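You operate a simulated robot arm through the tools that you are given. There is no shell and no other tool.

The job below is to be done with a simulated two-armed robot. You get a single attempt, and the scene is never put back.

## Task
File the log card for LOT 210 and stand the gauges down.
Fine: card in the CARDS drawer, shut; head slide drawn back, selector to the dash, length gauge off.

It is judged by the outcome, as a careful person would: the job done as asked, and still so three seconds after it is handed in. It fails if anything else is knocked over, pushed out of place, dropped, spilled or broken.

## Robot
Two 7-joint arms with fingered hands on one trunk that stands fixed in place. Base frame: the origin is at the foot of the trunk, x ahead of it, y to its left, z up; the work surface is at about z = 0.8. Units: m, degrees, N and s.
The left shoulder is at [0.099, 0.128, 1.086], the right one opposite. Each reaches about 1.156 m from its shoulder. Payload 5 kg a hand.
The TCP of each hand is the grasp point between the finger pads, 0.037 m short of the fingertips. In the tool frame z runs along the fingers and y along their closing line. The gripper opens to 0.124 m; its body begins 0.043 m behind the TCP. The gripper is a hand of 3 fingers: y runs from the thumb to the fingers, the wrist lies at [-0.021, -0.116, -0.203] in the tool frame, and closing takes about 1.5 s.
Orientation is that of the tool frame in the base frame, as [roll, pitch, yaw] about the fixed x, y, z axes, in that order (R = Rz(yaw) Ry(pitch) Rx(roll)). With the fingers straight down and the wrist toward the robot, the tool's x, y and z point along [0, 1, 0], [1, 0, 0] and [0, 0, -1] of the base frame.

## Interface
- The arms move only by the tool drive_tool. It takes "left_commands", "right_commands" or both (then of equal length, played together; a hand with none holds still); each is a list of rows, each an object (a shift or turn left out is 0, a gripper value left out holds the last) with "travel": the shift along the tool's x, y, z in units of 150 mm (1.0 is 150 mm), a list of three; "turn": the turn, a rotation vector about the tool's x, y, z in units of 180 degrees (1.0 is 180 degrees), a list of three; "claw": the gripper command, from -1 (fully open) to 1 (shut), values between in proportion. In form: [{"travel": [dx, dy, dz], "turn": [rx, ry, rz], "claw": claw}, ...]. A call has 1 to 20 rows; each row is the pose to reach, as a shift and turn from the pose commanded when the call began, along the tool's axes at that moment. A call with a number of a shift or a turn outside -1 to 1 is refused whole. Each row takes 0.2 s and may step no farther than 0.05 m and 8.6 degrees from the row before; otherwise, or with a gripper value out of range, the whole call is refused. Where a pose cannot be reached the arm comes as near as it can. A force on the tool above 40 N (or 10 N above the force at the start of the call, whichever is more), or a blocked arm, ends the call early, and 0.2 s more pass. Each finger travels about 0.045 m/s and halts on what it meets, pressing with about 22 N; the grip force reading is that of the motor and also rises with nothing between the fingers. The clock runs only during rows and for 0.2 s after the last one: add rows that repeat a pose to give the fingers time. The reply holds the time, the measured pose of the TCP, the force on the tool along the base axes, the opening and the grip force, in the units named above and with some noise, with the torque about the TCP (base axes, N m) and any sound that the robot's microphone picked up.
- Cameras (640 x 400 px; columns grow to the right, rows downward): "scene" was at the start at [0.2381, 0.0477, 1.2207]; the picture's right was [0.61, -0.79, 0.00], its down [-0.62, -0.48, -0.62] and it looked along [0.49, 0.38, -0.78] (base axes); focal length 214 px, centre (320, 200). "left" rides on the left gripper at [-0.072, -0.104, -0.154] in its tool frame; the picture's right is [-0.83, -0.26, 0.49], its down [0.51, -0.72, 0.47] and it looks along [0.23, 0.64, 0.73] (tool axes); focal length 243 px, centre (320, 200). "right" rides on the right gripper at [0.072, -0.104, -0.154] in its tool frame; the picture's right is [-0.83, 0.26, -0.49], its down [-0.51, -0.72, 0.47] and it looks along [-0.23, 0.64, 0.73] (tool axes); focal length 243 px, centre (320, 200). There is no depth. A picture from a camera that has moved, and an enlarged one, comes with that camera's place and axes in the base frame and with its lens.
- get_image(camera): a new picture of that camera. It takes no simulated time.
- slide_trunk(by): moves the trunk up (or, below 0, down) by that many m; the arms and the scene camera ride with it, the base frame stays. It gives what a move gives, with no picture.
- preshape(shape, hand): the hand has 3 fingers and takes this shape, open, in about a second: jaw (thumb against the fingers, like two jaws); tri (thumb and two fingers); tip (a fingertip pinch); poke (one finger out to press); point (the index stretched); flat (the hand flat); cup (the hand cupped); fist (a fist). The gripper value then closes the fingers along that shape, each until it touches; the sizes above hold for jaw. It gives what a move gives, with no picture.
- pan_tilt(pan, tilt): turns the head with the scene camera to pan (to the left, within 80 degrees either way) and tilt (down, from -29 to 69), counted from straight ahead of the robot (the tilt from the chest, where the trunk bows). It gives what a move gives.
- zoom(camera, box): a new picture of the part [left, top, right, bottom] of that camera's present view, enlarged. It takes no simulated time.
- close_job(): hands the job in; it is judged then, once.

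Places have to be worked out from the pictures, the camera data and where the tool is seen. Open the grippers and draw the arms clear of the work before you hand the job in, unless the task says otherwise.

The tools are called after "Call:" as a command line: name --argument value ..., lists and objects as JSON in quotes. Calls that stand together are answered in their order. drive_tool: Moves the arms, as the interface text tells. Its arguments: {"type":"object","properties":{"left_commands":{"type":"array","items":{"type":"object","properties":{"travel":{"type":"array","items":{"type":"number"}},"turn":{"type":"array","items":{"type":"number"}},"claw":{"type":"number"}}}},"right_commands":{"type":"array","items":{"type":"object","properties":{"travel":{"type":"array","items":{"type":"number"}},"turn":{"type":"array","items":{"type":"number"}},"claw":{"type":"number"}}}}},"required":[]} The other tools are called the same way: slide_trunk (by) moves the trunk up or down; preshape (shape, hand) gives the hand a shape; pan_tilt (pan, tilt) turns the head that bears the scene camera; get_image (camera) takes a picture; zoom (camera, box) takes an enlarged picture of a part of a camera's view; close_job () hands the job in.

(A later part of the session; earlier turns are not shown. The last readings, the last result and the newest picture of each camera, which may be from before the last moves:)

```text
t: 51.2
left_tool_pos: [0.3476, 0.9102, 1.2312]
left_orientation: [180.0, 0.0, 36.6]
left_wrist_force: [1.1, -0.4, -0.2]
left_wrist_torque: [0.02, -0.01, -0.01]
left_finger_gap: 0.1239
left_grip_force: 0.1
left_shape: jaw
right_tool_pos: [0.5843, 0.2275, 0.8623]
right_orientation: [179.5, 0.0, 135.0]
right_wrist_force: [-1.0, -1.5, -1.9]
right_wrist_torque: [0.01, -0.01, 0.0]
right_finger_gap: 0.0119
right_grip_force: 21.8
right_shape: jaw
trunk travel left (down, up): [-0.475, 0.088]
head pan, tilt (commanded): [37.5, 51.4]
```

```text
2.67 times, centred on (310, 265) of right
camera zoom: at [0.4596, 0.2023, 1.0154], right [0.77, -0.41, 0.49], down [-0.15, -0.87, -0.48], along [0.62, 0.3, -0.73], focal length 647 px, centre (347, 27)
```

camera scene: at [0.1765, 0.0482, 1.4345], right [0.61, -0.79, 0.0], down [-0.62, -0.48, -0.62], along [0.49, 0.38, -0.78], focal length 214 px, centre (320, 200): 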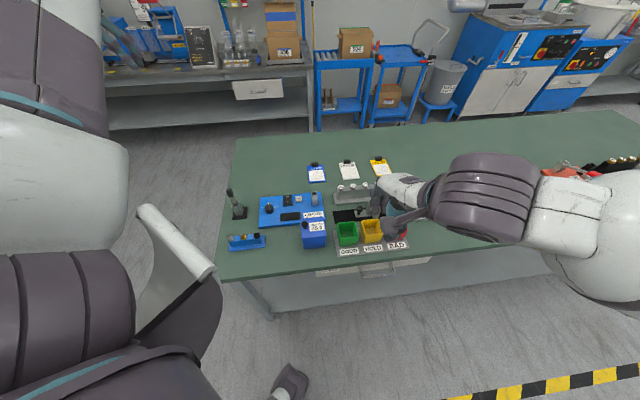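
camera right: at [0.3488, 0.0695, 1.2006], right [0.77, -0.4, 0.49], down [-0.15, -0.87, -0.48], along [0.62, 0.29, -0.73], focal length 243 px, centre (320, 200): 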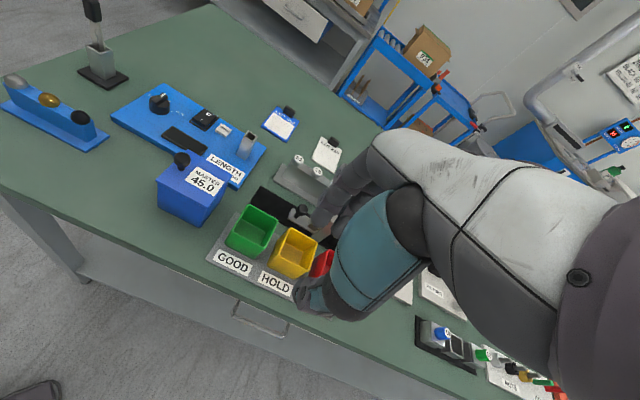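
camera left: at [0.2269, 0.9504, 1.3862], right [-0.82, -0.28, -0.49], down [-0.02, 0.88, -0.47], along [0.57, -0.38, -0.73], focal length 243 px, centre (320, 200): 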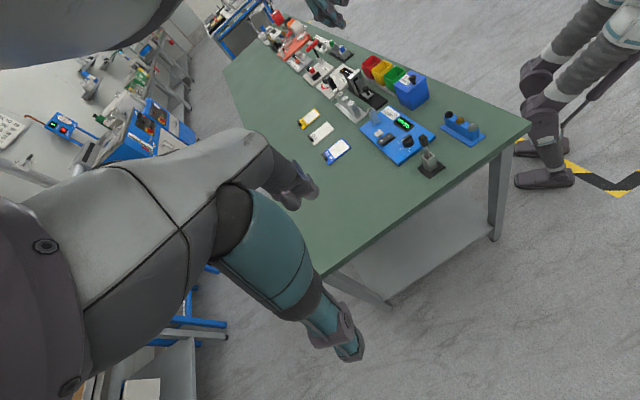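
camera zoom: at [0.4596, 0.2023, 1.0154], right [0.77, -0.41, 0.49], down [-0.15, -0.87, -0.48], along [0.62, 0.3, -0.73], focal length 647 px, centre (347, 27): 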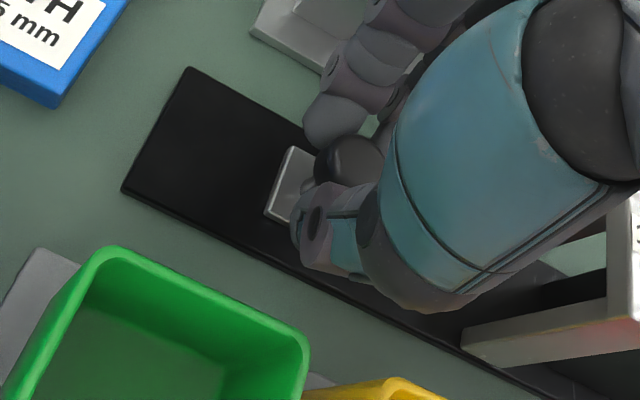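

The carriage follows freely. I'll keep drawing it left in small steps toward the end of its travel.

Call:
drive_tool --right_commands '[{"travel": [0.05, 0, 0], "claw": 1}, {"travel": [0.1, 0, 0], "claw": 1}, {"travel": [0.15, 0, 0], "claw": 1}, {"travel": [0.18, 0, 0], "claw": 1}, {"travel": [0.18, 0, 0], "claw": 1}]'

Call:
zoom --camera "left" --box '[350, 45, 410, 105]'

Call:
zoom --camera "right" --box '[240, 190, 380, 340]'

```text
t: 52.4
left_tool_pos: [0.3479, 0.9101, 1.2323]
left_orientation: [180.0, 0.0, 36.7]
left_wrist_force: [-0.1, 0.1, -0.3]
left_wrist_torque: [0.0, -0.01, -0.03]
left_finger_gap: 0.1243
left_grip_force: 0.0
left_shape: jaw
right_tool_pos: [0.566, 0.2453, 0.8617]
right_orientation: [179.5, -0.1, 135.2]
right_wrist_force: [0.4, -0.4, -2.8]
right_wrist_torque: [0.02, -0.01, -0.01]
right_finger_gap: 0.0119
right_grip_force: 22.1
right_shape: jaw
trunk travel left (down, up): [-0.475, 0.088]
head pan, tilt (commanded): [37.5, 51.4]
```

```text
6.67 times, centred on (380, 75) of left
camera zoom: at [0.2273, 0.9514, 1.3854], right [-0.82, -0.28, -0.49], down [-0.02, 0.88, -0.47], along [0.57, -0.38, -0.73], focal length 1618 px, centre (-80, 1033)
```

zoom: 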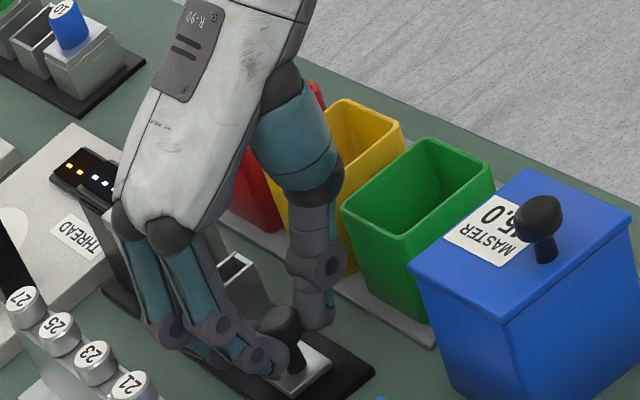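

```text
2.67 times, centred on (310, 265) of right
camera zoom: at [0.4405, 0.2212, 1.0154], right [0.77, -0.4, 0.49], down [-0.15, -0.87, -0.48], along [0.62, 0.3, -0.73], focal length 647 px, centre (347, 27)
```

zoom: 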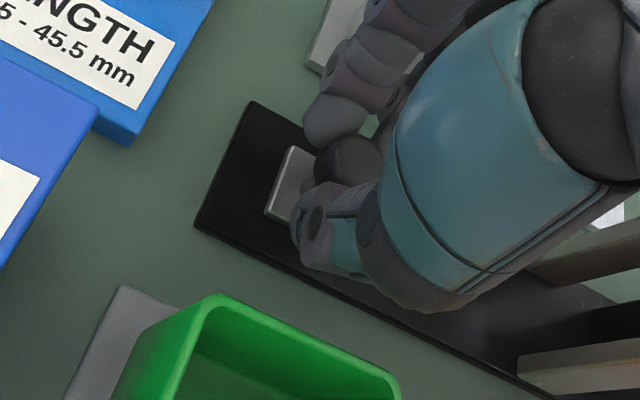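

About 2 cm of rail is left beyond the carriage. I'll creep on until it meets its stop.

Call:
drive_tool --right_commands '[{"travel": [0.03, 0, 0], "claw": 1}, {"travel": [0.06, 0, 0], "claw": 1}, {"travel": [0.09, 0, 0], "claw": 1}, {"travel": [0.12, 0, 0], "claw": 1}, {"travel": [0.12, 0, 0], "claw": 1}]'

Call:
zoom --camera "left" --box '[350, 45, 410, 105]'

Call:
zoom --camera "right" --box '[240, 190, 380, 340]'

```text
t: 53.6
left_tool_pos: [0.3474, 0.9107, 1.2316]
left_orientation: [-180.0, 0.0, 36.7]
left_wrist_force: [0.7, 0.4, -1.5]
left_wrist_torque: [-0.01, 0.02, 0.01]
left_finger_gap: 0.1242
left_grip_force: 0.0
left_shape: jaw
right_tool_pos: [0.5543, 0.2555, 0.8625]
right_orientation: [179.5, -0.1, 135.0]
right_wrist_force: [1.6, 0.4, -2.4]
right_wrist_torque: [-0.01, -0.03, 0.04]
right_finger_gap: 0.0121
right_grip_force: 22.6
right_shape: jaw
trunk travel left (down, up): [-0.475, 0.088]
head pan, tilt (commanded): [37.5, 51.4]
```

```text
6.67 times, centred on (380, 75) of left
camera zoom: at [0.2274, 0.9513, 1.3854], right [-0.82, -0.28, -0.49], down [-0.02, 0.88, -0.47], along [0.57, -0.38, -0.73], focal length 1618 px, centre (-80, 1033)
```

zoom: 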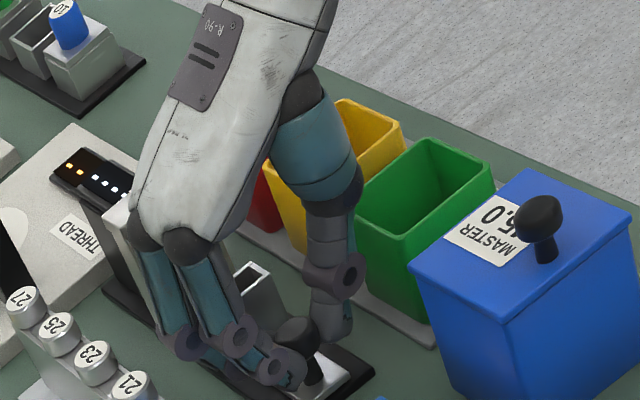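

```text
2.67 times, centred on (310, 265) of right
camera zoom: at [0.4287, 0.233, 1.0154], right [0.77, -0.41, 0.49], down [-0.15, -0.87, -0.48], along [0.62, 0.29, -0.73], focal length 647 px, centre (347, 27)
```

zoom: 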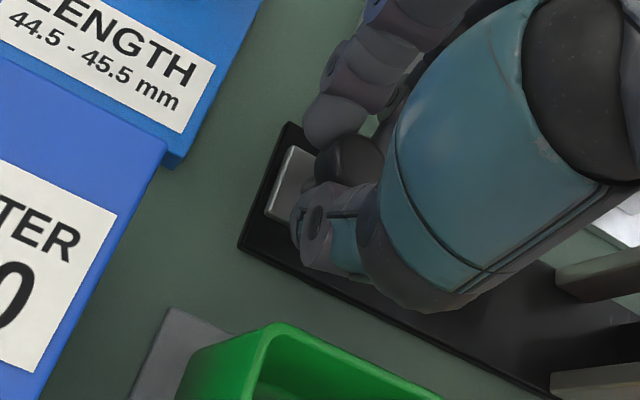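

It still moves freely with about a centimetre of rail left. I'll creep further to find the stop.

Call:
drive_tool --right_commands '[{"travel": [0.02, 0, 0], "claw": 1}, {"travel": [0.04, 0, 0], "claw": 1}, {"travel": [0.06, 0, 0], "claw": 1}, {"travel": [0.08, 0, 0], "claw": 1}, {"travel": [0.08, 0, 0], "claw": 1}]'

Call:
zoom --camera "right" --box '[240, 190, 380, 340]'

Call:
zoom --camera "scene" --box '[325, 175, 405, 235]'

```text
t: 54.6
left_tool_pos: [0.3449, 0.91, 1.2315]
left_orientation: [-180.0, 0.1, 36.6]
left_wrist_force: [-0.1, 1.0, 0.2]
left_wrist_torque: [-0.04, -0.04, 0.02]
left_finger_gap: 0.1241
left_grip_force: 0.1
left_shape: jaw
right_tool_pos: [0.5513, 0.2607, 0.8617]
right_orientation: [179.6, 0.6, 134.5]
right_wrist_force: [8.5, -18.9, 2.8]
right_wrist_torque: [-0.54, -0.24, -0.11]
right_finger_gap: 0.0115
right_grip_force: 21.6
right_shape: jaw
trunk travel left (down, up): [-0.475, 0.088]
head pan, tilt (commanded): [37.5, 51.4]
stopped in row 5 (right hand): the force on the tool passed its limit at 42 N (the readings are from after the stop); the commanded pose is now the measured one
```

```text
2.67 times, centred on (310, 265) of right
camera zoom: at [0.4256, 0.2389, 1.0144], right [0.76, -0.41, 0.5], down [-0.15, -0.87, -0.47], along [0.63, 0.28, -0.72], focal length 647 px, centre (347, 27)
```

zoom: 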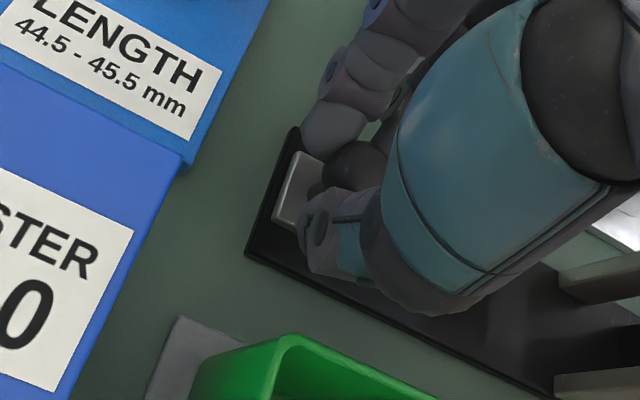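

```text
6.67 times, centred on (365, 205) of scene
camera zoom: at [0.1754, 0.0468, 1.4348], right [0.61, -0.79, 0.0], down [-0.62, -0.48, -0.62], along [0.49, 0.38, -0.78], focal length 1430 px, centre (20, 167)
```

zoom: 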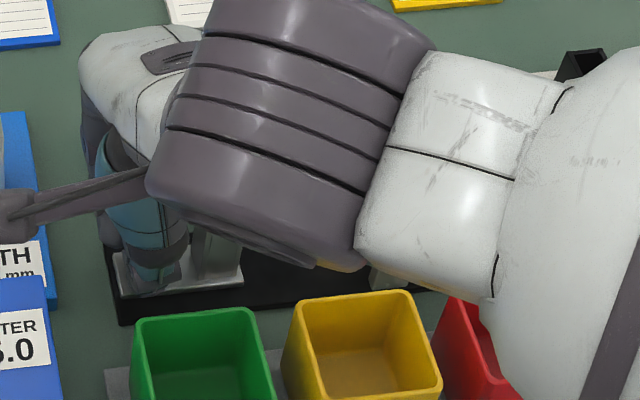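

The stop was reached at 42 N, so the slide is fully drawn back. I'll open the fingers to the same narrow gap and lift straight up.

Call:
drive_tool --right_commands '[{"claw": 0.29}, {"claw": 0.29}, {"claw": 0.29}, {"claw": 0.29}, {"travel": [0, 0, -0.1], "claw": 0.29}, {"travel": [0, 0, -0.3], "claw": 0.29}, {"travel": [0, 0, -0.6], "claw": 0.29}, {"travel": [0, 0, -0.9], "claw": 0.29}, {"travel": [0, 0, -0.9], "claw": 0.29}]'

Call:
zoom --camera "left" --box '[340, 45, 420, 115]'

Call:
get_image --camera "right"

```text
t: 56.6
left_tool_pos: [0.3486, 0.9098, 1.2299]
left_orientation: [-179.9, 0.0, 36.6]
left_wrist_force: [1.1, 0.5, -0.3]
left_wrist_torque: [0.0, 0.0, 0.02]
left_finger_gap: 0.1235
left_grip_force: 0.1
left_shape: jaw
right_tool_pos: [0.5466, 0.2607, 0.997]
right_orientation: [179.5, 0.2, 134.6]
right_wrist_force: [0.0, 0.4, -0.3]
right_wrist_torque: [-0.01, -0.05, 0.02]
right_finger_gap: 0.0437
right_grip_force: 0.2
right_shape: jaw
trunk travel left (down, up): [-0.475, 0.088]
head pan, tilt (commanded): [37.5, 51.4]
```

```text
5.71 times, centred on (380, 80) of left
camera zoom: at [0.2277, 0.9512, 1.3853], right [-0.82, -0.28, -0.49], down [-0.02, 0.88, -0.47], along [0.57, -0.38, -0.73], focal length 1386 px, centre (-23, 886)
```

zoom: 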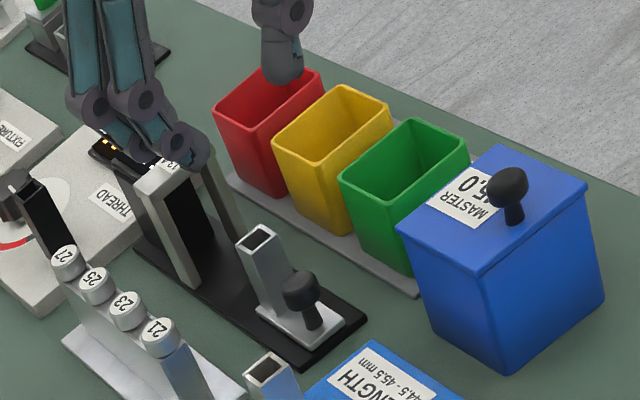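

```text
taken
camera right: at [0.4214, 0.2392, 1.1497], right [0.77, -0.41, 0.5], down [-0.15, -0.87, -0.47], along [0.62, 0.29, -0.73], focal length 243 px, centre (320, 200)
```

right: 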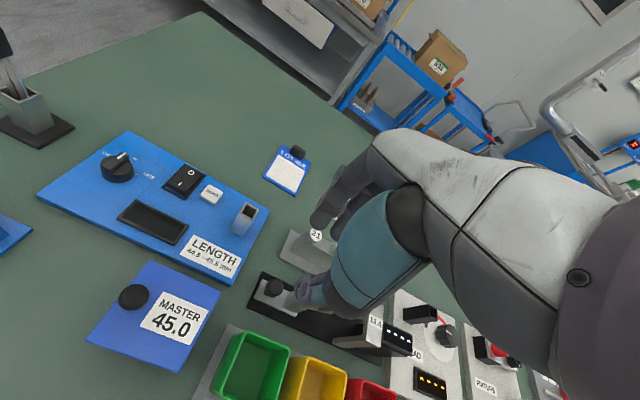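

The slide is back and the bins and ring gauges are undisturbed. Next I'll study the CARDS drawer handle, with a scene zoom first.

Call:
zoom --camera "scene" --box '[300, 235, 460, 300]'

Call:
zoom --camera "scene" --box '[350, 245, 420, 285]'

Call:
get_image --camera "scene"

```text
4.00 times, centred on (380, 268) of scene
camera zoom: at [0.1768, 0.0475, 1.4345], right [0.61, -0.79, 0.0], down [-0.62, -0.48, -0.62], along [0.49, 0.38, -0.78], focal length 858 px, centre (80, -70)
```

zoom: 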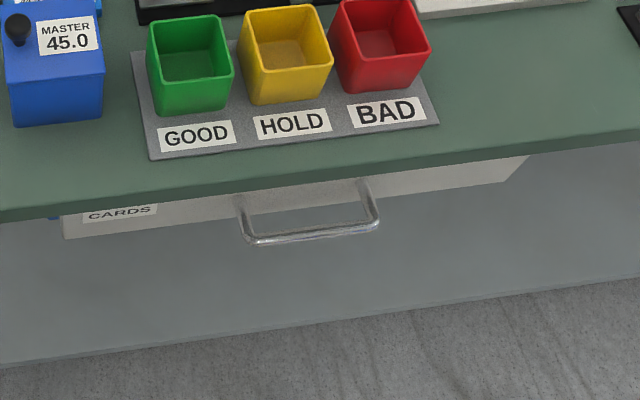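

```text
9.14 times, centred on (385, 265) of scene
camera zoom: at [0.1768, 0.0475, 1.4345], right [0.61, -0.79, 0.0], down [-0.62, -0.48, -0.62], along [0.49, 0.38, -0.78], focal length 1961 px, centre (-274, -394)
```

zoom: 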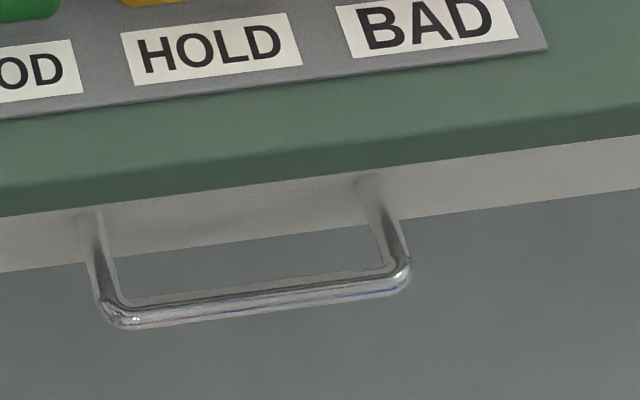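

```text
taken
camera scene: at [0.1768, 0.0475, 1.4345], right [0.61, -0.79, 0.0], down [-0.62, -0.48, -0.62], along [0.49, 0.38, -0.78], focal length 214 px, centre (320, 200)
```

scene: 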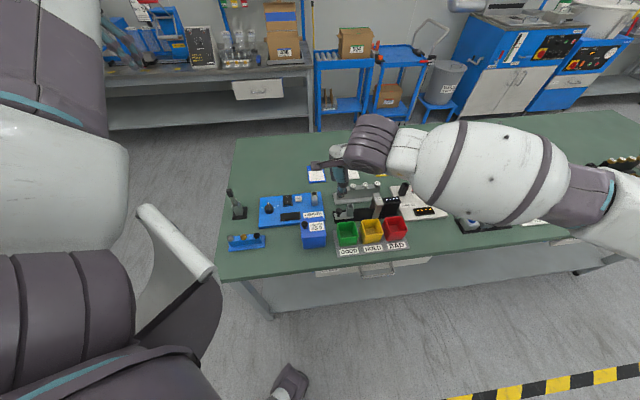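

The handle is a U-bar under the bench edge. For a better look I'll move the right hand back in front of the bench so its camera faces the drawer.

Call:
drive_tool --right_commands '[{"travel": [-0.1, -0.2, 0]}, {"travel": [-0.25, -0.45, 0]}, {"travel": [-0.4, -0.7, 0]}, {"travel": [-0.5, -0.95, 0]}, {"travel": [-0.5, -1.0, 0]}]'

Call:
drive_tool --right_commands '[{"travel": [-0.06, -0.25, 0.0]}, {"travel": [-0.12, -0.5, 0.0]}, {"travel": [-0.18, -0.75, 0.1]}, {"travel": [-0.22, -1.0, 0.25]}, {"travel": [-0.22, -1.0, 0.25]}]'

Call:
get_image --camera "right"

Call:
get_image --camera "scene"

```text
t: 57.8
left_tool_pos: [0.3482, 0.9116, 1.2294]
left_orientation: [-180.0, 0.0, 36.5]
left_wrist_force: [-0.1, 0.0, -0.2]
left_wrist_torque: [-0.01, 0.0, -0.01]
left_finger_gap: 0.124
left_grip_force: 0.1
left_shape: jaw
right_tool_pos: [0.4946, 0.1037, 0.9961]
right_orientation: [179.5, 0.3, 134.7]
right_wrist_force: [0.8, -0.4, -0.2]
right_wrist_torque: [0.02, 0.01, 0.0]
right_finger_gap: 0.0436
right_grip_force: 0.1
right_shape: jaw
trunk travel left (down, up): [-0.475, 0.088]
head pan, tilt (commanded): [37.5, 51.4]
```

```text
t: 59.0
left_tool_pos: [0.3465, 0.9125, 1.2308]
left_orientation: [179.8, 0.0, 36.6]
left_wrist_force: [0.5, -0.3, -0.5]
left_wrist_torque: [-0.03, 0.05, -0.01]
left_finger_gap: 0.1243
left_grip_force: 0.1
left_shape: jaw
right_tool_pos: [0.4401, -0.017, 0.9403]
right_orientation: [179.6, 0.4, 134.7]
right_wrist_force: [-0.4, 0.0, -0.1]
right_wrist_torque: [-0.01, 0.03, -0.03]
right_finger_gap: 0.0436
right_grip_force: 0.1
right_shape: jaw
right hand out of reach, approached as far as the arm can: row 3, 4, 5
trunk travel left (down, up): [-0.475, 0.088]
head pan, tilt (commanded): [37.5, 51.4]
```

```text
taken
camera right: at [0.3144, -0.0385, 1.0938], right [0.77, -0.41, 0.5], down [-0.15, -0.87, -0.47], along [0.62, 0.29, -0.73], focal length 243 px, centre (320, 200)
```

right: 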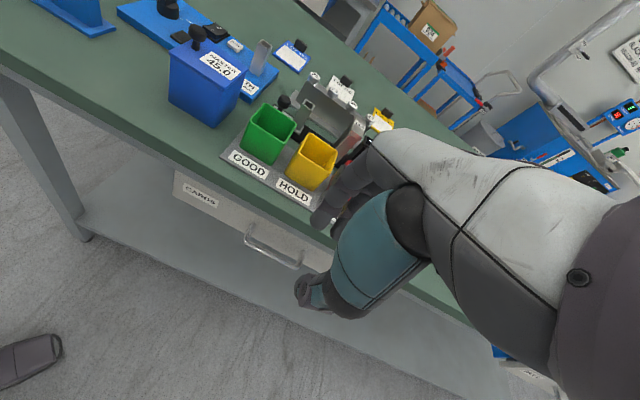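

```text
taken
camera scene: at [0.1763, 0.0487, 1.4346], right [0.61, -0.79, 0.0], down [-0.62, -0.48, -0.62], along [0.49, 0.38, -0.78], focal length 214 px, centre (320, 200)
```

scene: 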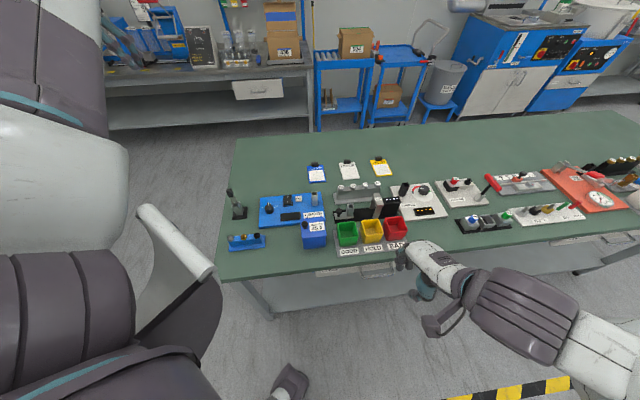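

The drawer front and handle are now well visible from the right camera. I'll zoom in on them.

Call:
zoom --camera "right" --box '[160, 150, 340, 290]'

Call:
zoom --camera "right" --box '[235, 200, 315, 280]'

Call:
zoom --camera "scene" --box '[340, 240, 440, 300]'

```text
2.86 times, centred on (250, 220) of right
camera zoom: at [0.3144, -0.0385, 1.0938], right [0.77, -0.41, 0.5], down [-0.15, -0.87, -0.47], along [0.62, 0.29, -0.73], focal length 693 px, centre (520, 143)
```

zoom: 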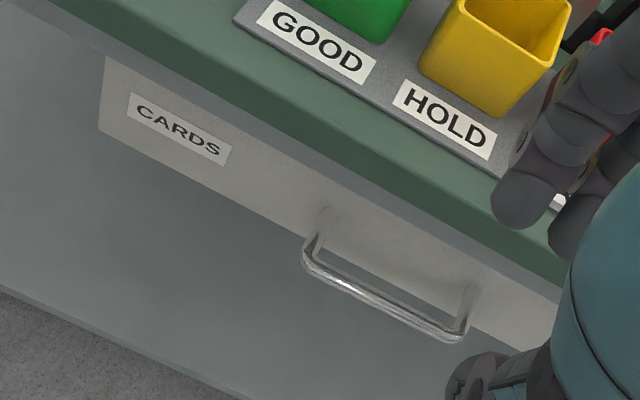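

```text
5.00 times, centred on (275, 240) of right
camera zoom: at [0.3144, -0.0385, 1.0938], right [0.77, -0.41, 0.5], down [-0.15, -0.87, -0.47], along [0.62, 0.29, -0.73], focal length 1213 px, centre (545, 0)
```

zoom: 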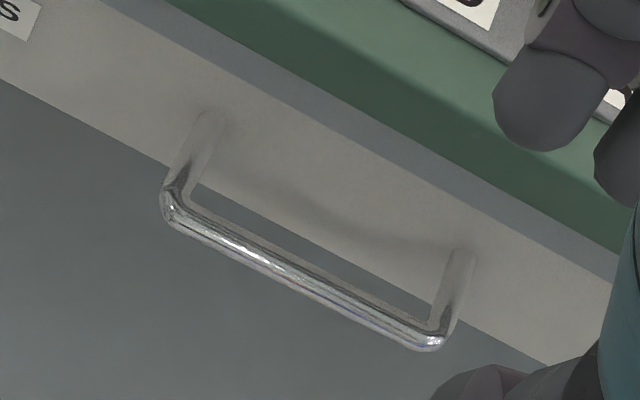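

```text
6.40 times, centred on (390, 270) of scene
camera zoom: at [0.1763, 0.0487, 1.4346], right [0.61, -0.79, 0.0], down [-0.62, -0.48, -0.62], along [0.49, 0.38, -0.78], focal length 1373 px, centre (-128, -248)
```

zoom: 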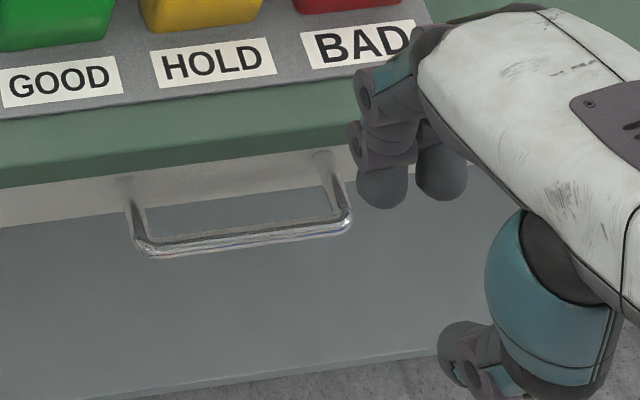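

Triangulating gives the handle bar at roughly z 0.615, flush with the bench edge, and running a = 0.28–0.41. The drawer front is recessed a few centimetres under the bench. I'll check the robot's legs from the left camera, since the drawer will slide toward them.

Call:
zoom --camera "left" --box '[480, 0, 640, 200]'

Call:
zoom --camera "scene" --box '[180, 250, 440, 400]'

```text
2.00 times, centred on (560, 100) of left
camera zoom: at [0.2274, 0.9524, 1.3847], right [-0.82, -0.29, -0.49], down [-0.02, 0.88, -0.47], along [0.57, -0.38, -0.73], focal length 485 px, centre (-160, 400)
```

zoom: 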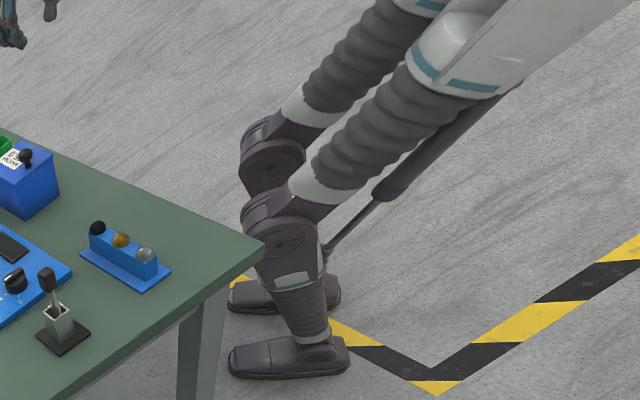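

```text
2.46 times, centred on (310, 325) of scene
camera zoom: at [0.1763, 0.0487, 1.4346], right [0.61, -0.79, 0.0], down [-0.62, -0.48, -0.62], along [0.49, 0.38, -0.78], focal length 528 px, centre (345, -108)
```

zoom: 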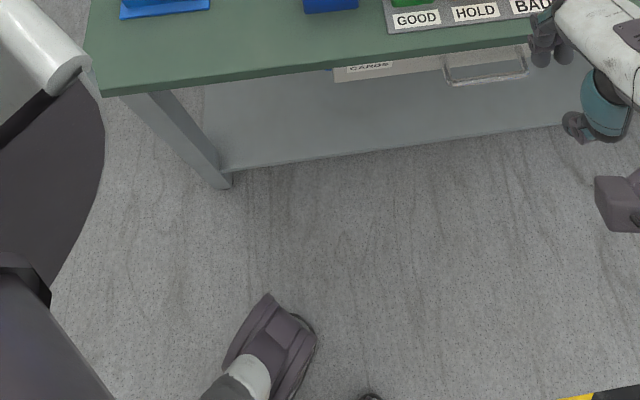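

The knees are low (z < 0.56) and well back, so the drawer has room to slide out. For the handle I'll point the fingers forward and a bit down, passing over and under the bar. I'll first lower the right hand in front of the bench while pitching it up.

Call:
drive_tool --right_commands '[{"travel": [-0.03, -0.05, 0.15], "turn": [-0.028, 0, 0], "claw": -0.1}, {"travel": [-0.06, -0.1, 0.35], "turn": [-0.056, 0, 0], "claw": -0.1}, {"travel": [-0.1, -0.15, 0.55], "turn": [-0.084, 0, 0], "claw": -0.1}, {"travel": [-0.13, -0.2, 0.75], "turn": [-0.112, 0, 0], "claw": -0.1}, {"travel": [-0.16, -0.26, 0.93], "turn": [-0.14, 0, 0], "claw": -0.1}, {"travel": [-0.16, -0.26, 0.93], "turn": [-0.1667, 0, 0], "claw": -0.1}, {"travel": [-0.16, -0.26, 0.93], "turn": [-0.1667, 0, 0], "claw": -0.1}]'

Call:
get_image --camera "right"

Call:
get_image --camera "scene"

```text
t: 60.6
left_tool_pos: [0.3429, 0.9097, 1.2325]
left_orientation: [179.9, -0.1, 36.8]
left_wrist_force: [-1.1, 0.2, -0.2]
left_wrist_torque: [0.01, -0.06, -0.01]
left_finger_gap: 0.124
left_grip_force: 0.0
left_shape: jaw
right_tool_pos: [0.4295, -0.0613, 0.8068]
right_orientation: [149.3, 0.5, 134.7]
right_wrist_force: [-0.2, 0.1, 1.3]
right_wrist_torque: [-0.02, 0.0, -0.01]
right_finger_gap: 0.0683
right_grip_force: 0.0
right_shape: jaw
trunk travel left (down, up): [-0.475, 0.088]
head pan, tilt (commanded): [37.5, 51.4]
```

```text
taken
camera right: at [0.2591, -0.128, 0.884], right [0.56, -0.6, 0.56], down [0.09, -0.63, -0.77], along [0.82, 0.48, -0.3], focal length 243 px, centre (320, 200)
```

right: 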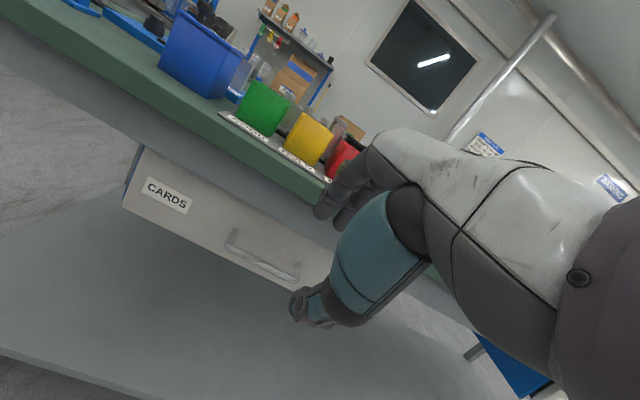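

```text
taken
camera scene: at [0.1723, 0.0469, 1.4352], right [0.61, -0.79, 0.0], down [-0.62, -0.48, -0.63], along [0.5, 0.38, -0.78], focal length 214 px, centre (320, 200)
```

scene: 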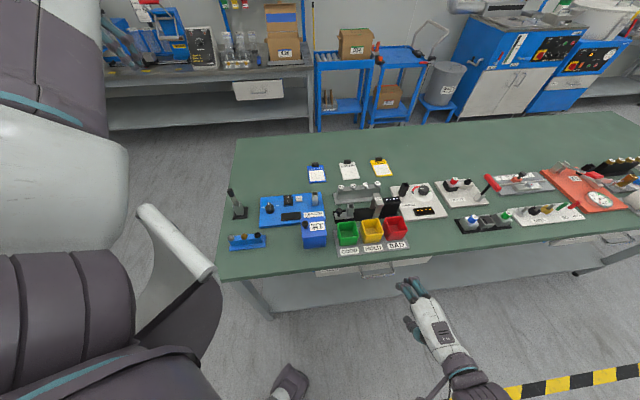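

The drawer front is clear from here. I'll zoom on the handle to fix its position more accurately.

Call:
zoom --camera "right" --box '[200, 210, 320, 300]'

Call:
zoom --camera "right" --box '[100, 120, 360, 310]'

Call:
zoom --camera "scene" --box '[300, 240, 440, 310]'

```text
4.44 times, centred on (260, 255) of right
camera zoom: at [0.2591, -0.128, 0.884], right [0.56, -0.6, 0.56], down [0.09, -0.63, -0.77], along [0.82, 0.48, -0.3], focal length 1078 px, centre (587, -44)
```

zoom: 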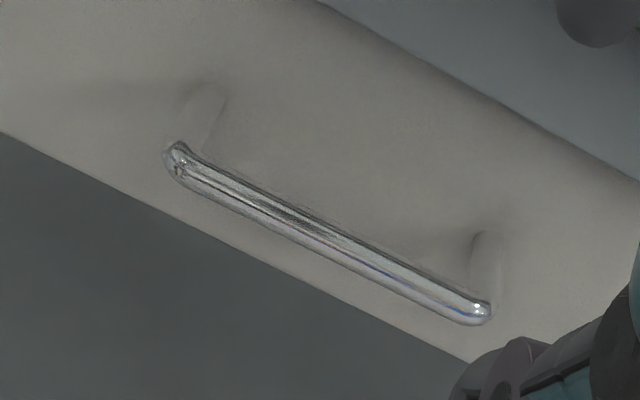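

```text
2.11 times, centred on (230, 215) of right
camera zoom: at [0.2591, -0.128, 0.884], right [0.56, -0.6, 0.56], down [0.09, -0.63, -0.77], along [0.82, 0.48, -0.3], focal length 511 px, centre (510, 168)
```

zoom: 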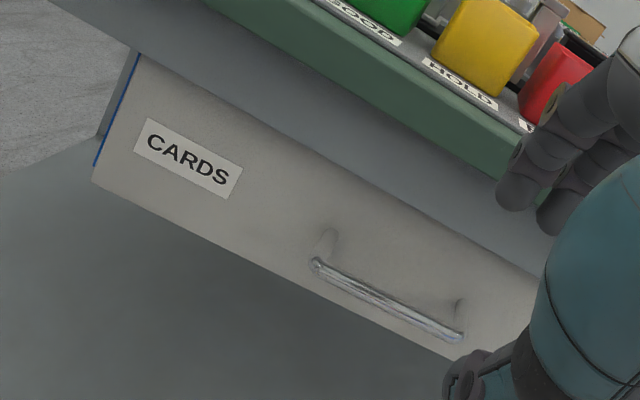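

```text
4.57 times, centred on (370, 275) of scene
camera zoom: at [0.1723, 0.0469, 1.4352], right [0.61, -0.79, 0.0], down [-0.62, -0.48, -0.63], along [0.5, 0.38, -0.78], focal length 980 px, centre (91, -143)
```

zoom: 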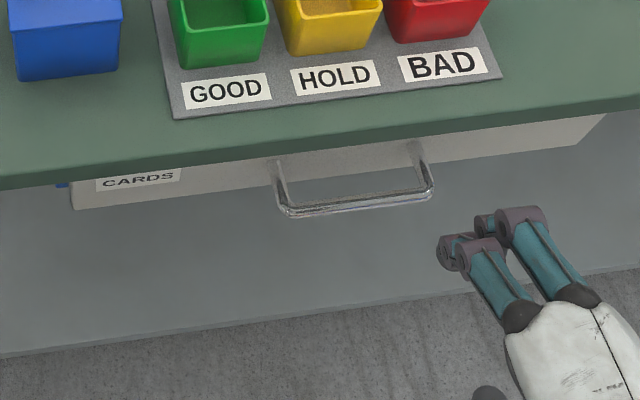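

The three views agree: bar at depth b ≈ 0.400, z ≈ 0.648, spanning a = 0.278–0.400, with the drawer front about 4 cm behind it. I'll lower and pitch the hand to 15° below horizontal, still well back from the bench.

Call:
drive_tool --right_commands '[{"travel": [0.01, -0.07, 0.16], "turn": [-0.0417, 0, 0], "claw": 0.27}, {"travel": [0.02, -0.14, 0.32], "turn": [-0.0833, 0, 0], "claw": 0.27}, {"travel": [0.03, -0.2, 0.48], "turn": [-0.125, 0, 0], "claw": 0.27}, {"travel": [0.04, -0.27, 0.63], "turn": [-0.1667, 0, 0], "claw": 0.27}, {"travel": [0.05, -0.34, 0.79], "turn": [-0.2083, 0, 0], "claw": 0.27}, {"travel": [0.057, -0.407, 0.943], "turn": [-0.25, 0, 0], "claw": 0.27}, {"travel": [0.057, -0.407, 0.943], "turn": [-0.25, 0, 0], "claw": 0.27}]'

Call:
get_image --camera "right"

Call:
zoom --camera "scene" --box '[300, 240, 460, 340]'

```text
t: 62.2
left_tool_pos: [0.3468, 0.9108, 1.2311]
left_orientation: [-180.0, 0.0, 36.6]
left_wrist_force: [-0.1, -0.3, -0.3]
left_wrist_torque: [0.04, -0.01, 0.03]
left_finger_gap: 0.1241
left_grip_force: 0.0
left_shape: jaw
right_tool_pos: [0.4654, -0.0686, 0.6527]
right_orientation: [104.4, -1.8, 136.1]
right_wrist_force: [1.2, 0.0, 1.0]
right_wrist_torque: [0.01, 0.03, -0.02]
right_finger_gap: 0.0455
right_grip_force: 0.0
right_shape: jaw
right hand out of reach, approached as far as the arm can: row 2, 3, 4, 5, 6, 7
trunk travel left (down, up): [-0.475, 0.088]
head pan, tilt (commanded): [37.5, 51.4]
```

```text
taken
camera right: at [0.2909, -0.1427, 0.5919], right [0.32, -0.88, 0.35], down [0.54, -0.13, -0.83], along [0.78, 0.45, 0.43], focal length 243 px, centre (320, 200)
```

right: 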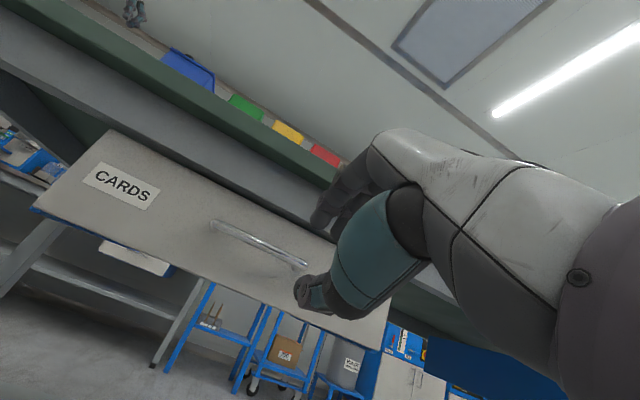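

```text
4.00 times, centred on (380, 290) of scene
camera zoom: at [0.1752, 0.0475, 1.4348], right [0.61, -0.79, 0.0], down [-0.62, -0.48, -0.62], along [0.49, 0.38, -0.78], focal length 858 px, centre (80, -160)
```

zoom: 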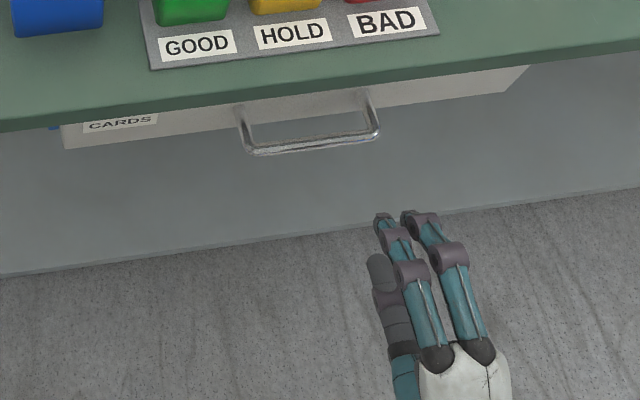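

The arm fell 4 cm short sideways. I'll shift left and forward a little, where the wrist should have more room, and re-check.

Call:
drive_tool --right_commands '[{"travel": [0.06, 0.02, 0.08]}, {"travel": [0.12, 0.04, 0.16]}, {"travel": [0.18, 0.06, 0.24]}, {"travel": [0.25, 0.083, 0.323]}, {"travel": [0.25, 0.083, 0.323]}]'

Call:
zoom --camera "scene" --box '[300, 240, 460, 340]'

Call:
get_image --camera "scene"

```text
t: 63.4
left_tool_pos: [0.3458, 0.9112, 1.2321]
left_orientation: [-180.0, 0.0, 36.7]
left_wrist_force: [0.7, -0.2, -0.7]
left_wrist_torque: [0.03, 0.02, 0.03]
left_finger_gap: 0.1241
left_grip_force: 0.0
left_shape: jaw
right_tool_pos: [0.4953, -0.0362, 0.6506]
right_orientation: [104.5, -1.8, 136.3]
right_wrist_force: [-1.0, -0.7, 0.4]
right_wrist_torque: [-0.02, 0.0, 0.0]
right_finger_gap: 0.0458
right_grip_force: 0.0
right_shape: jaw
right hand out of reach, approached as far as the arm can: row 1, 2, 3, 4, 5
trunk travel left (down, up): [-0.475, 0.088]
head pan, tilt (commanded): [37.5, 51.4]
```

```text
4.00 times, centred on (380, 290) of scene
camera zoom: at [0.1758, 0.0475, 1.4347], right [0.61, -0.79, 0.0], down [-0.62, -0.48, -0.62], along [0.49, 0.38, -0.78], focal length 858 px, centre (80, -160)
```

zoom: 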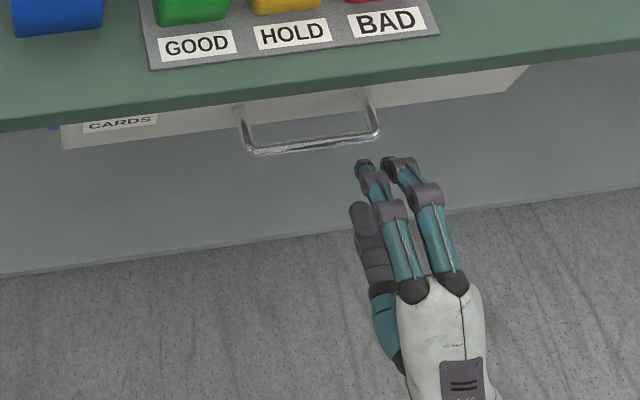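

```text
taken
camera scene: at [0.1758, 0.0475, 1.4347], right [0.61, -0.79, 0.0], down [-0.62, -0.48, -0.62], along [0.49, 0.38, -0.78], focal length 214 px, centre (320, 200)
```

scene: 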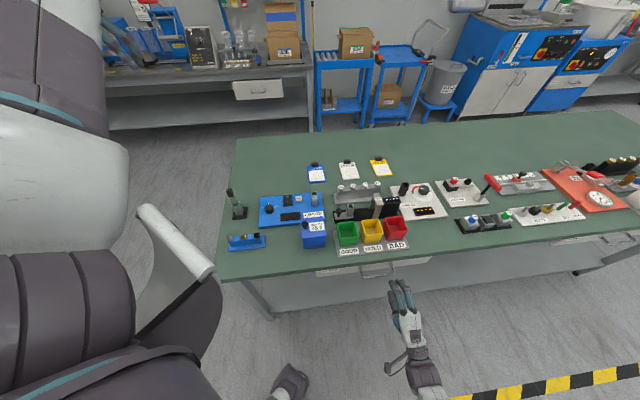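

The arm is steep here, so the wrist limits how far left the hand can go. Lowering the trunk should flatten the forearm. I'll first lift and back off the hand, then lower the trunk in stages.

Call:
drive_tool --right_commands '[{"travel": [0, 0.2, -0.15]}, {"travel": [0, 0.45, -0.3]}, {"travel": [0, 0.7, -0.4]}, {"travel": [0, 0.95, -0.4]}, {"travel": [0, 0.95, -0.4]}]'

Call:
slide_trunk --by -0.12

Call:
get_image --camera "scene"

Call:
get_image --camera "left"

Call:
get_image --camera "right"

```text
t: 64.6
left_tool_pos: [0.3467, 0.9105, 1.2317]
left_orientation: [-180.0, 0.0, 36.7]
left_wrist_force: [-0.6, -0.2, -0.4]
left_wrist_torque: [0.01, -0.03, 0.0]
left_finger_gap: 0.1244
left_grip_force: 0.1
left_shape: jaw
right_tool_pos: [0.4877, -0.0569, 0.8022]
right_orientation: [104.5, -0.2, 135.0]
right_wrist_force: [0.3, 0.5, 0.0]
right_wrist_torque: [0.0, 0.03, 0.01]
right_finger_gap: 0.0455
right_grip_force: 0.0
right_shape: jaw
right hand out of reach, approached as far as the arm can: row 1, 2, 3, 4, 5
trunk travel left (down, up): [-0.475, 0.088]
head pan, tilt (commanded): [37.5, 51.4]
```

```text
t: 66.1
left_tool_pos: [0.3465, 0.9105, 1.1113]
left_orientation: [-180.0, 0.0, 36.6]
left_wrist_force: [0.6, 0.0, -0.7]
left_wrist_torque: [0.02, 0.0, 0.01]
left_finger_gap: 0.1239
left_grip_force: 0.0
left_shape: jaw
right_tool_pos: [0.4331, -0.0571, 0.62]
right_orientation: [110.9, -6.5, 134.8]
right_wrist_force: [0.1, 0.2, 0.4]
right_wrist_torque: [0.0, 0.01, 0.0]
right_finger_gap: 0.0454
right_grip_force: 0.1
right_shape: jaw
trunk travel left (down, up): [-0.355, 0.208]
head pan, tilt (commanded): [37.5, 51.4]
```

```text
taken
camera scene: at [0.2183, 0.0476, 1.3014], right [0.61, -0.79, 0.0], down [-0.62, -0.48, -0.62], along [0.49, 0.38, -0.78], focal length 214 px, centre (320, 200)
```

scene: 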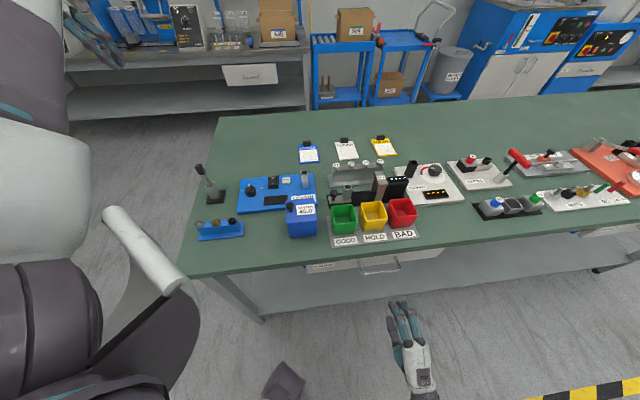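

```text
taken
camera left: at [0.2268, 0.9513, 1.2657], right [-0.82, -0.28, -0.49], down [-0.02, 0.88, -0.47], along [0.57, -0.38, -0.73], focal length 243 px, centre (320, 200)
```

left: 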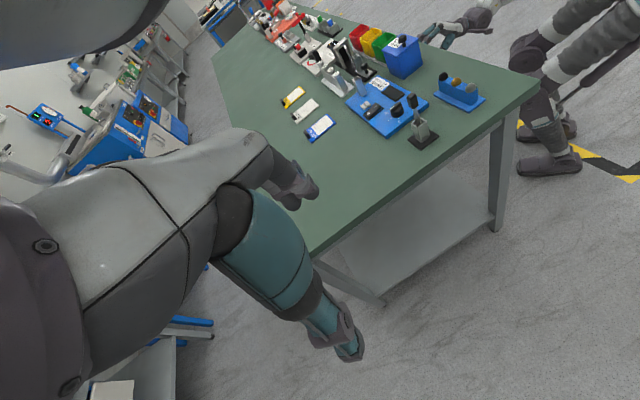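

```text
taken
camera right: at [0.2523, -0.13, 0.5867], right [0.35, -0.88, 0.32], down [0.42, -0.16, -0.89], along [0.84, 0.45, 0.31], focal length 243 px, centre (320, 200)
```

right: 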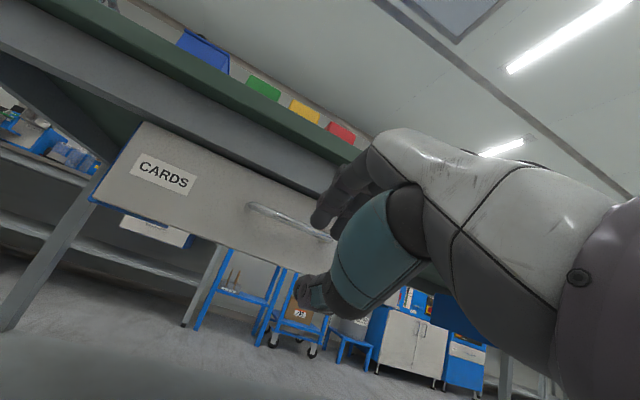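

The lower trunk gives a better approach. I'll straighten the hand to face the drawer squarely, 15° below horizontal, and centre it on the handle, still about 8 cm short.

Call:
drive_tool --right_commands '[{"travel": [0.03, 0.1, 0.04], "turn": [-0.011, -0.003, -0.012]}, {"travel": [0.06, 0.2, 0.09], "turn": [-0.022, -0.006, -0.023]}, {"travel": [0.081, 0.292, 0.132], "turn": [-0.0325, -0.01, -0.0346]}, {"travel": [0.081, 0.292, 0.132], "turn": [-0.0325, -0.01, -0.0346]}]'

Call:
zoom --camera "scene" --box '[300, 240, 460, 340]'

Call:
get_image --camera "right"

```text
t: 67.1
left_tool_pos: [0.3475, 0.9114, 1.1107]
left_orientation: [-180.0, 0.0, 36.6]
left_wrist_force: [1.0, 0.7, -0.9]
left_wrist_torque: [-0.01, -0.02, 0.03]
left_finger_gap: 0.1241
left_grip_force: 0.1
left_shape: jaw
right_tool_pos: [0.4804, -0.0594, 0.6605]
right_orientation: [105.2, -1.9, 136.3]
right_wrist_force: [0.2, 0.1, 0.4]
right_wrist_torque: [0.01, 0.02, -0.01]
right_finger_gap: 0.0456
right_grip_force: 0.1
right_shape: jaw
right hand out of reach, approached as far as the arm can: row 1, 2, 3, 4
trunk travel left (down, up): [-0.355, 0.208]
head pan, tilt (commanded): [37.5, 51.4]
```

```text
4.00 times, centred on (380, 290) of scene
camera zoom: at [0.218, 0.0477, 1.3014], right [0.61, -0.79, 0.0], down [-0.62, -0.48, -0.62], along [0.49, 0.38, -0.78], focal length 858 px, centre (80, -160)
```

zoom: 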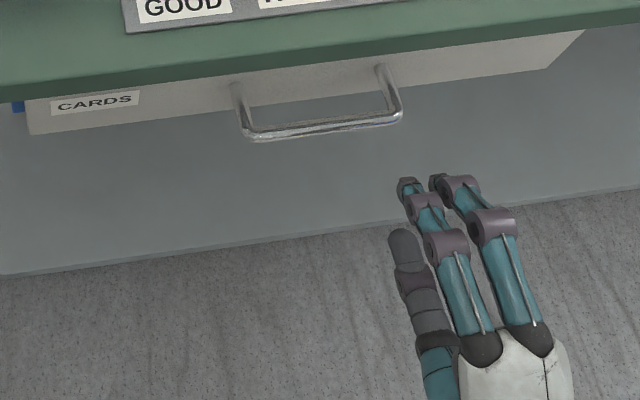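

```text
taken
camera right: at [0.307, -0.1336, 0.6028], right [0.33, -0.88, 0.35], down [0.53, -0.14, -0.84], along [0.78, 0.46, 0.42], focal length 243 px, centre (320, 200)
```

right: 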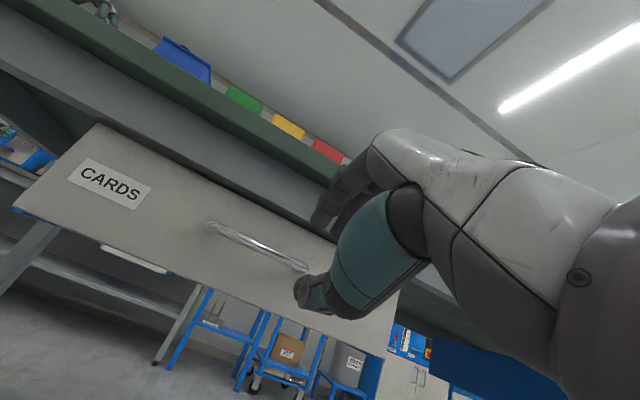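

The wrist is limited when the fingers are too level. I'll tilt them more steeply, about 30° down, and turn the heading a little, which should let the hand reach the handle's centre.

Call:
drive_tool --right_commands '[{"travel": [0.07, 0, 0.01], "turn": [0.03, -0.012, 0.001]}, {"travel": [0.15, 0, 0.02], "turn": [0.06, -0.024, 0.002]}, {"travel": [0.22, -0.003, 0.024], "turn": [0.0815, -0.0365, 0.0037]}, {"travel": [0.287, -0.003, 0.024], "turn": [0.0815, -0.0365, 0.0037]}, {"travel": [0.287, -0.003, 0.024], "turn": [0.0815, -0.0365, 0.0037]}]'

Call:
zoom --camera "scene" --box '[300, 240, 460, 340]'

Call:
get_image --camera "right"

```text
t: 68.3
left_tool_pos: [0.3472, 0.9095, 1.1112]
left_orientation: [180.0, 0.1, 36.6]
left_wrist_force: [0.5, 0.3, -0.5]
left_wrist_torque: [-0.02, 0.02, -0.07]
left_finger_gap: 0.1241
left_grip_force: 0.2
left_shape: jaw
right_tool_pos: [0.4947, -0.0803, 0.6732]
right_orientation: [120.0, -1.2, 130.9]
right_wrist_force: [0.3, -0.2, 0.6]
right_wrist_torque: [0.01, 0.0, 0.01]
right_finger_gap: 0.0454
right_grip_force: 0.0
right_shape: jaw
right hand out of reach, approached as far as the arm can: row 1, 2, 3, 4, 5
trunk travel left (down, up): [-0.355, 0.208]
head pan, tilt (commanded): [37.5, 51.4]
```

```text
4.00 times, centred on (380, 290) of scene
camera zoom: at [0.2183, 0.0477, 1.3014], right [0.61, -0.79, 0.0], down [-0.62, -0.48, -0.62], along [0.49, 0.38, -0.78], focal length 858 px, centre (80, -160)
```

zoom: 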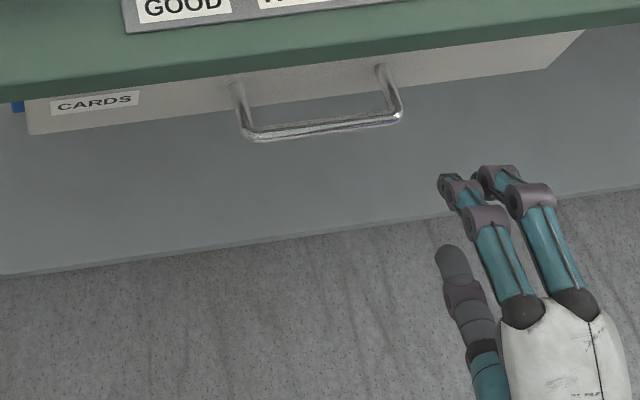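

```text
taken
camera right: at [0.3076, -0.1469, 0.6625], right [0.33, -0.83, 0.46], down [0.35, -0.34, -0.87], along [0.88, 0.45, 0.18], focal length 243 px, centre (320, 200)
```

right: 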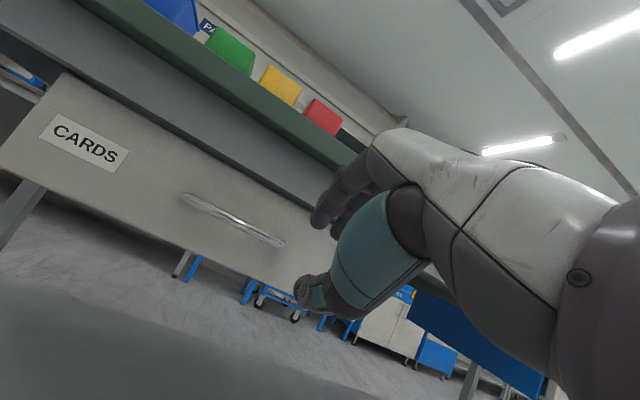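

Turning the heading that way made it worse, so I'll try the other way: yaw 145°, shallower tilt, and aim slightly right of the handle's centre.

Call:
drive_tool --right_commands '[{"travel": [0.07, 0, 0.06], "turn": [-0.0205, 0.0175, -0.009]}, {"travel": [0.15, 0, 0.13], "turn": [-0.041, 0.035, -0.018]}, {"travel": [0.22, 0, 0.2], "turn": [-0.0615, 0.0525, -0.027]}, {"travel": [0.292, 0.002, 0.26], "turn": [-0.0821, 0.07, -0.0363]}, {"travel": [0.292, 0.002, 0.26], "turn": [-0.0821, 0.07, -0.0363]}]'

Call:
zoom --camera "scene" --box '[300, 240, 460, 340]'

```text
t: 69.5
left_tool_pos: [0.3471, 0.9103, 1.1108]
left_orientation: [180.0, -0.1, 36.6]
left_wrist_force: [0.6, 0.3, -0.1]
left_wrist_torque: [0.04, -0.01, -0.02]
left_finger_gap: 0.1242
left_grip_force: 0.1
left_shape: jaw
right_tool_pos: [0.4921, -0.0255, 0.6551]
right_orientation: [105.2, 0.0, 145.2]
right_wrist_force: [-0.3, -0.3, 0.7]
right_wrist_torque: [0.02, 0.02, 0.0]
right_finger_gap: 0.0456
right_grip_force: 0.0
right_shape: jaw
trunk travel left (down, up): [-0.355, 0.208]
head pan, tilt (commanded): [37.5, 51.4]
```

```text
4.00 times, centred on (380, 290) of scene
camera zoom: at [0.2178, 0.0477, 1.3015], right [0.61, -0.79, 0.0], down [-0.62, -0.48, -0.62], along [0.49, 0.38, -0.78], focal length 858 px, centre (80, -160)
```

zoom: 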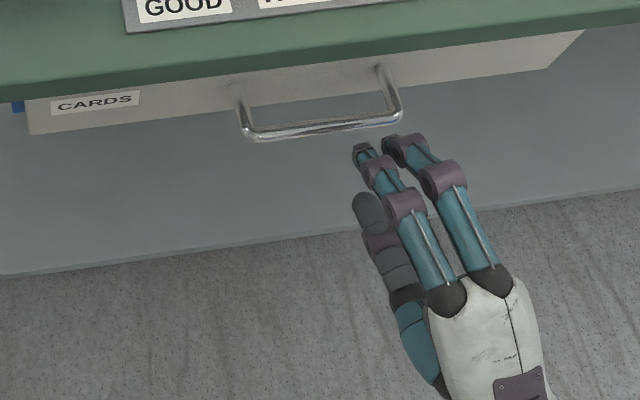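

That pose was reached exactly: yaw 145°, 15° below horizontal. The projections of fingertips and bar match the scene view to within a few pixels. I'll check the right camera before sliding forward over the bar.

Call:
zoom --camera "right" --box '[160, 120, 380, 330]'

```text
1.90 times, centred on (270, 225) of right
camera zoom: at [0.3329, -0.1284, 0.5948], right [0.45, -0.81, 0.38], down [0.57, -0.07, -0.82], along [0.69, 0.58, 0.43], focal length 462 px, centre (415, 152)
```

zoom: 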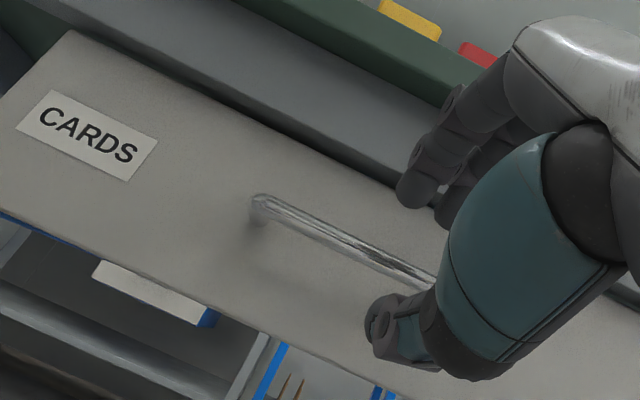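

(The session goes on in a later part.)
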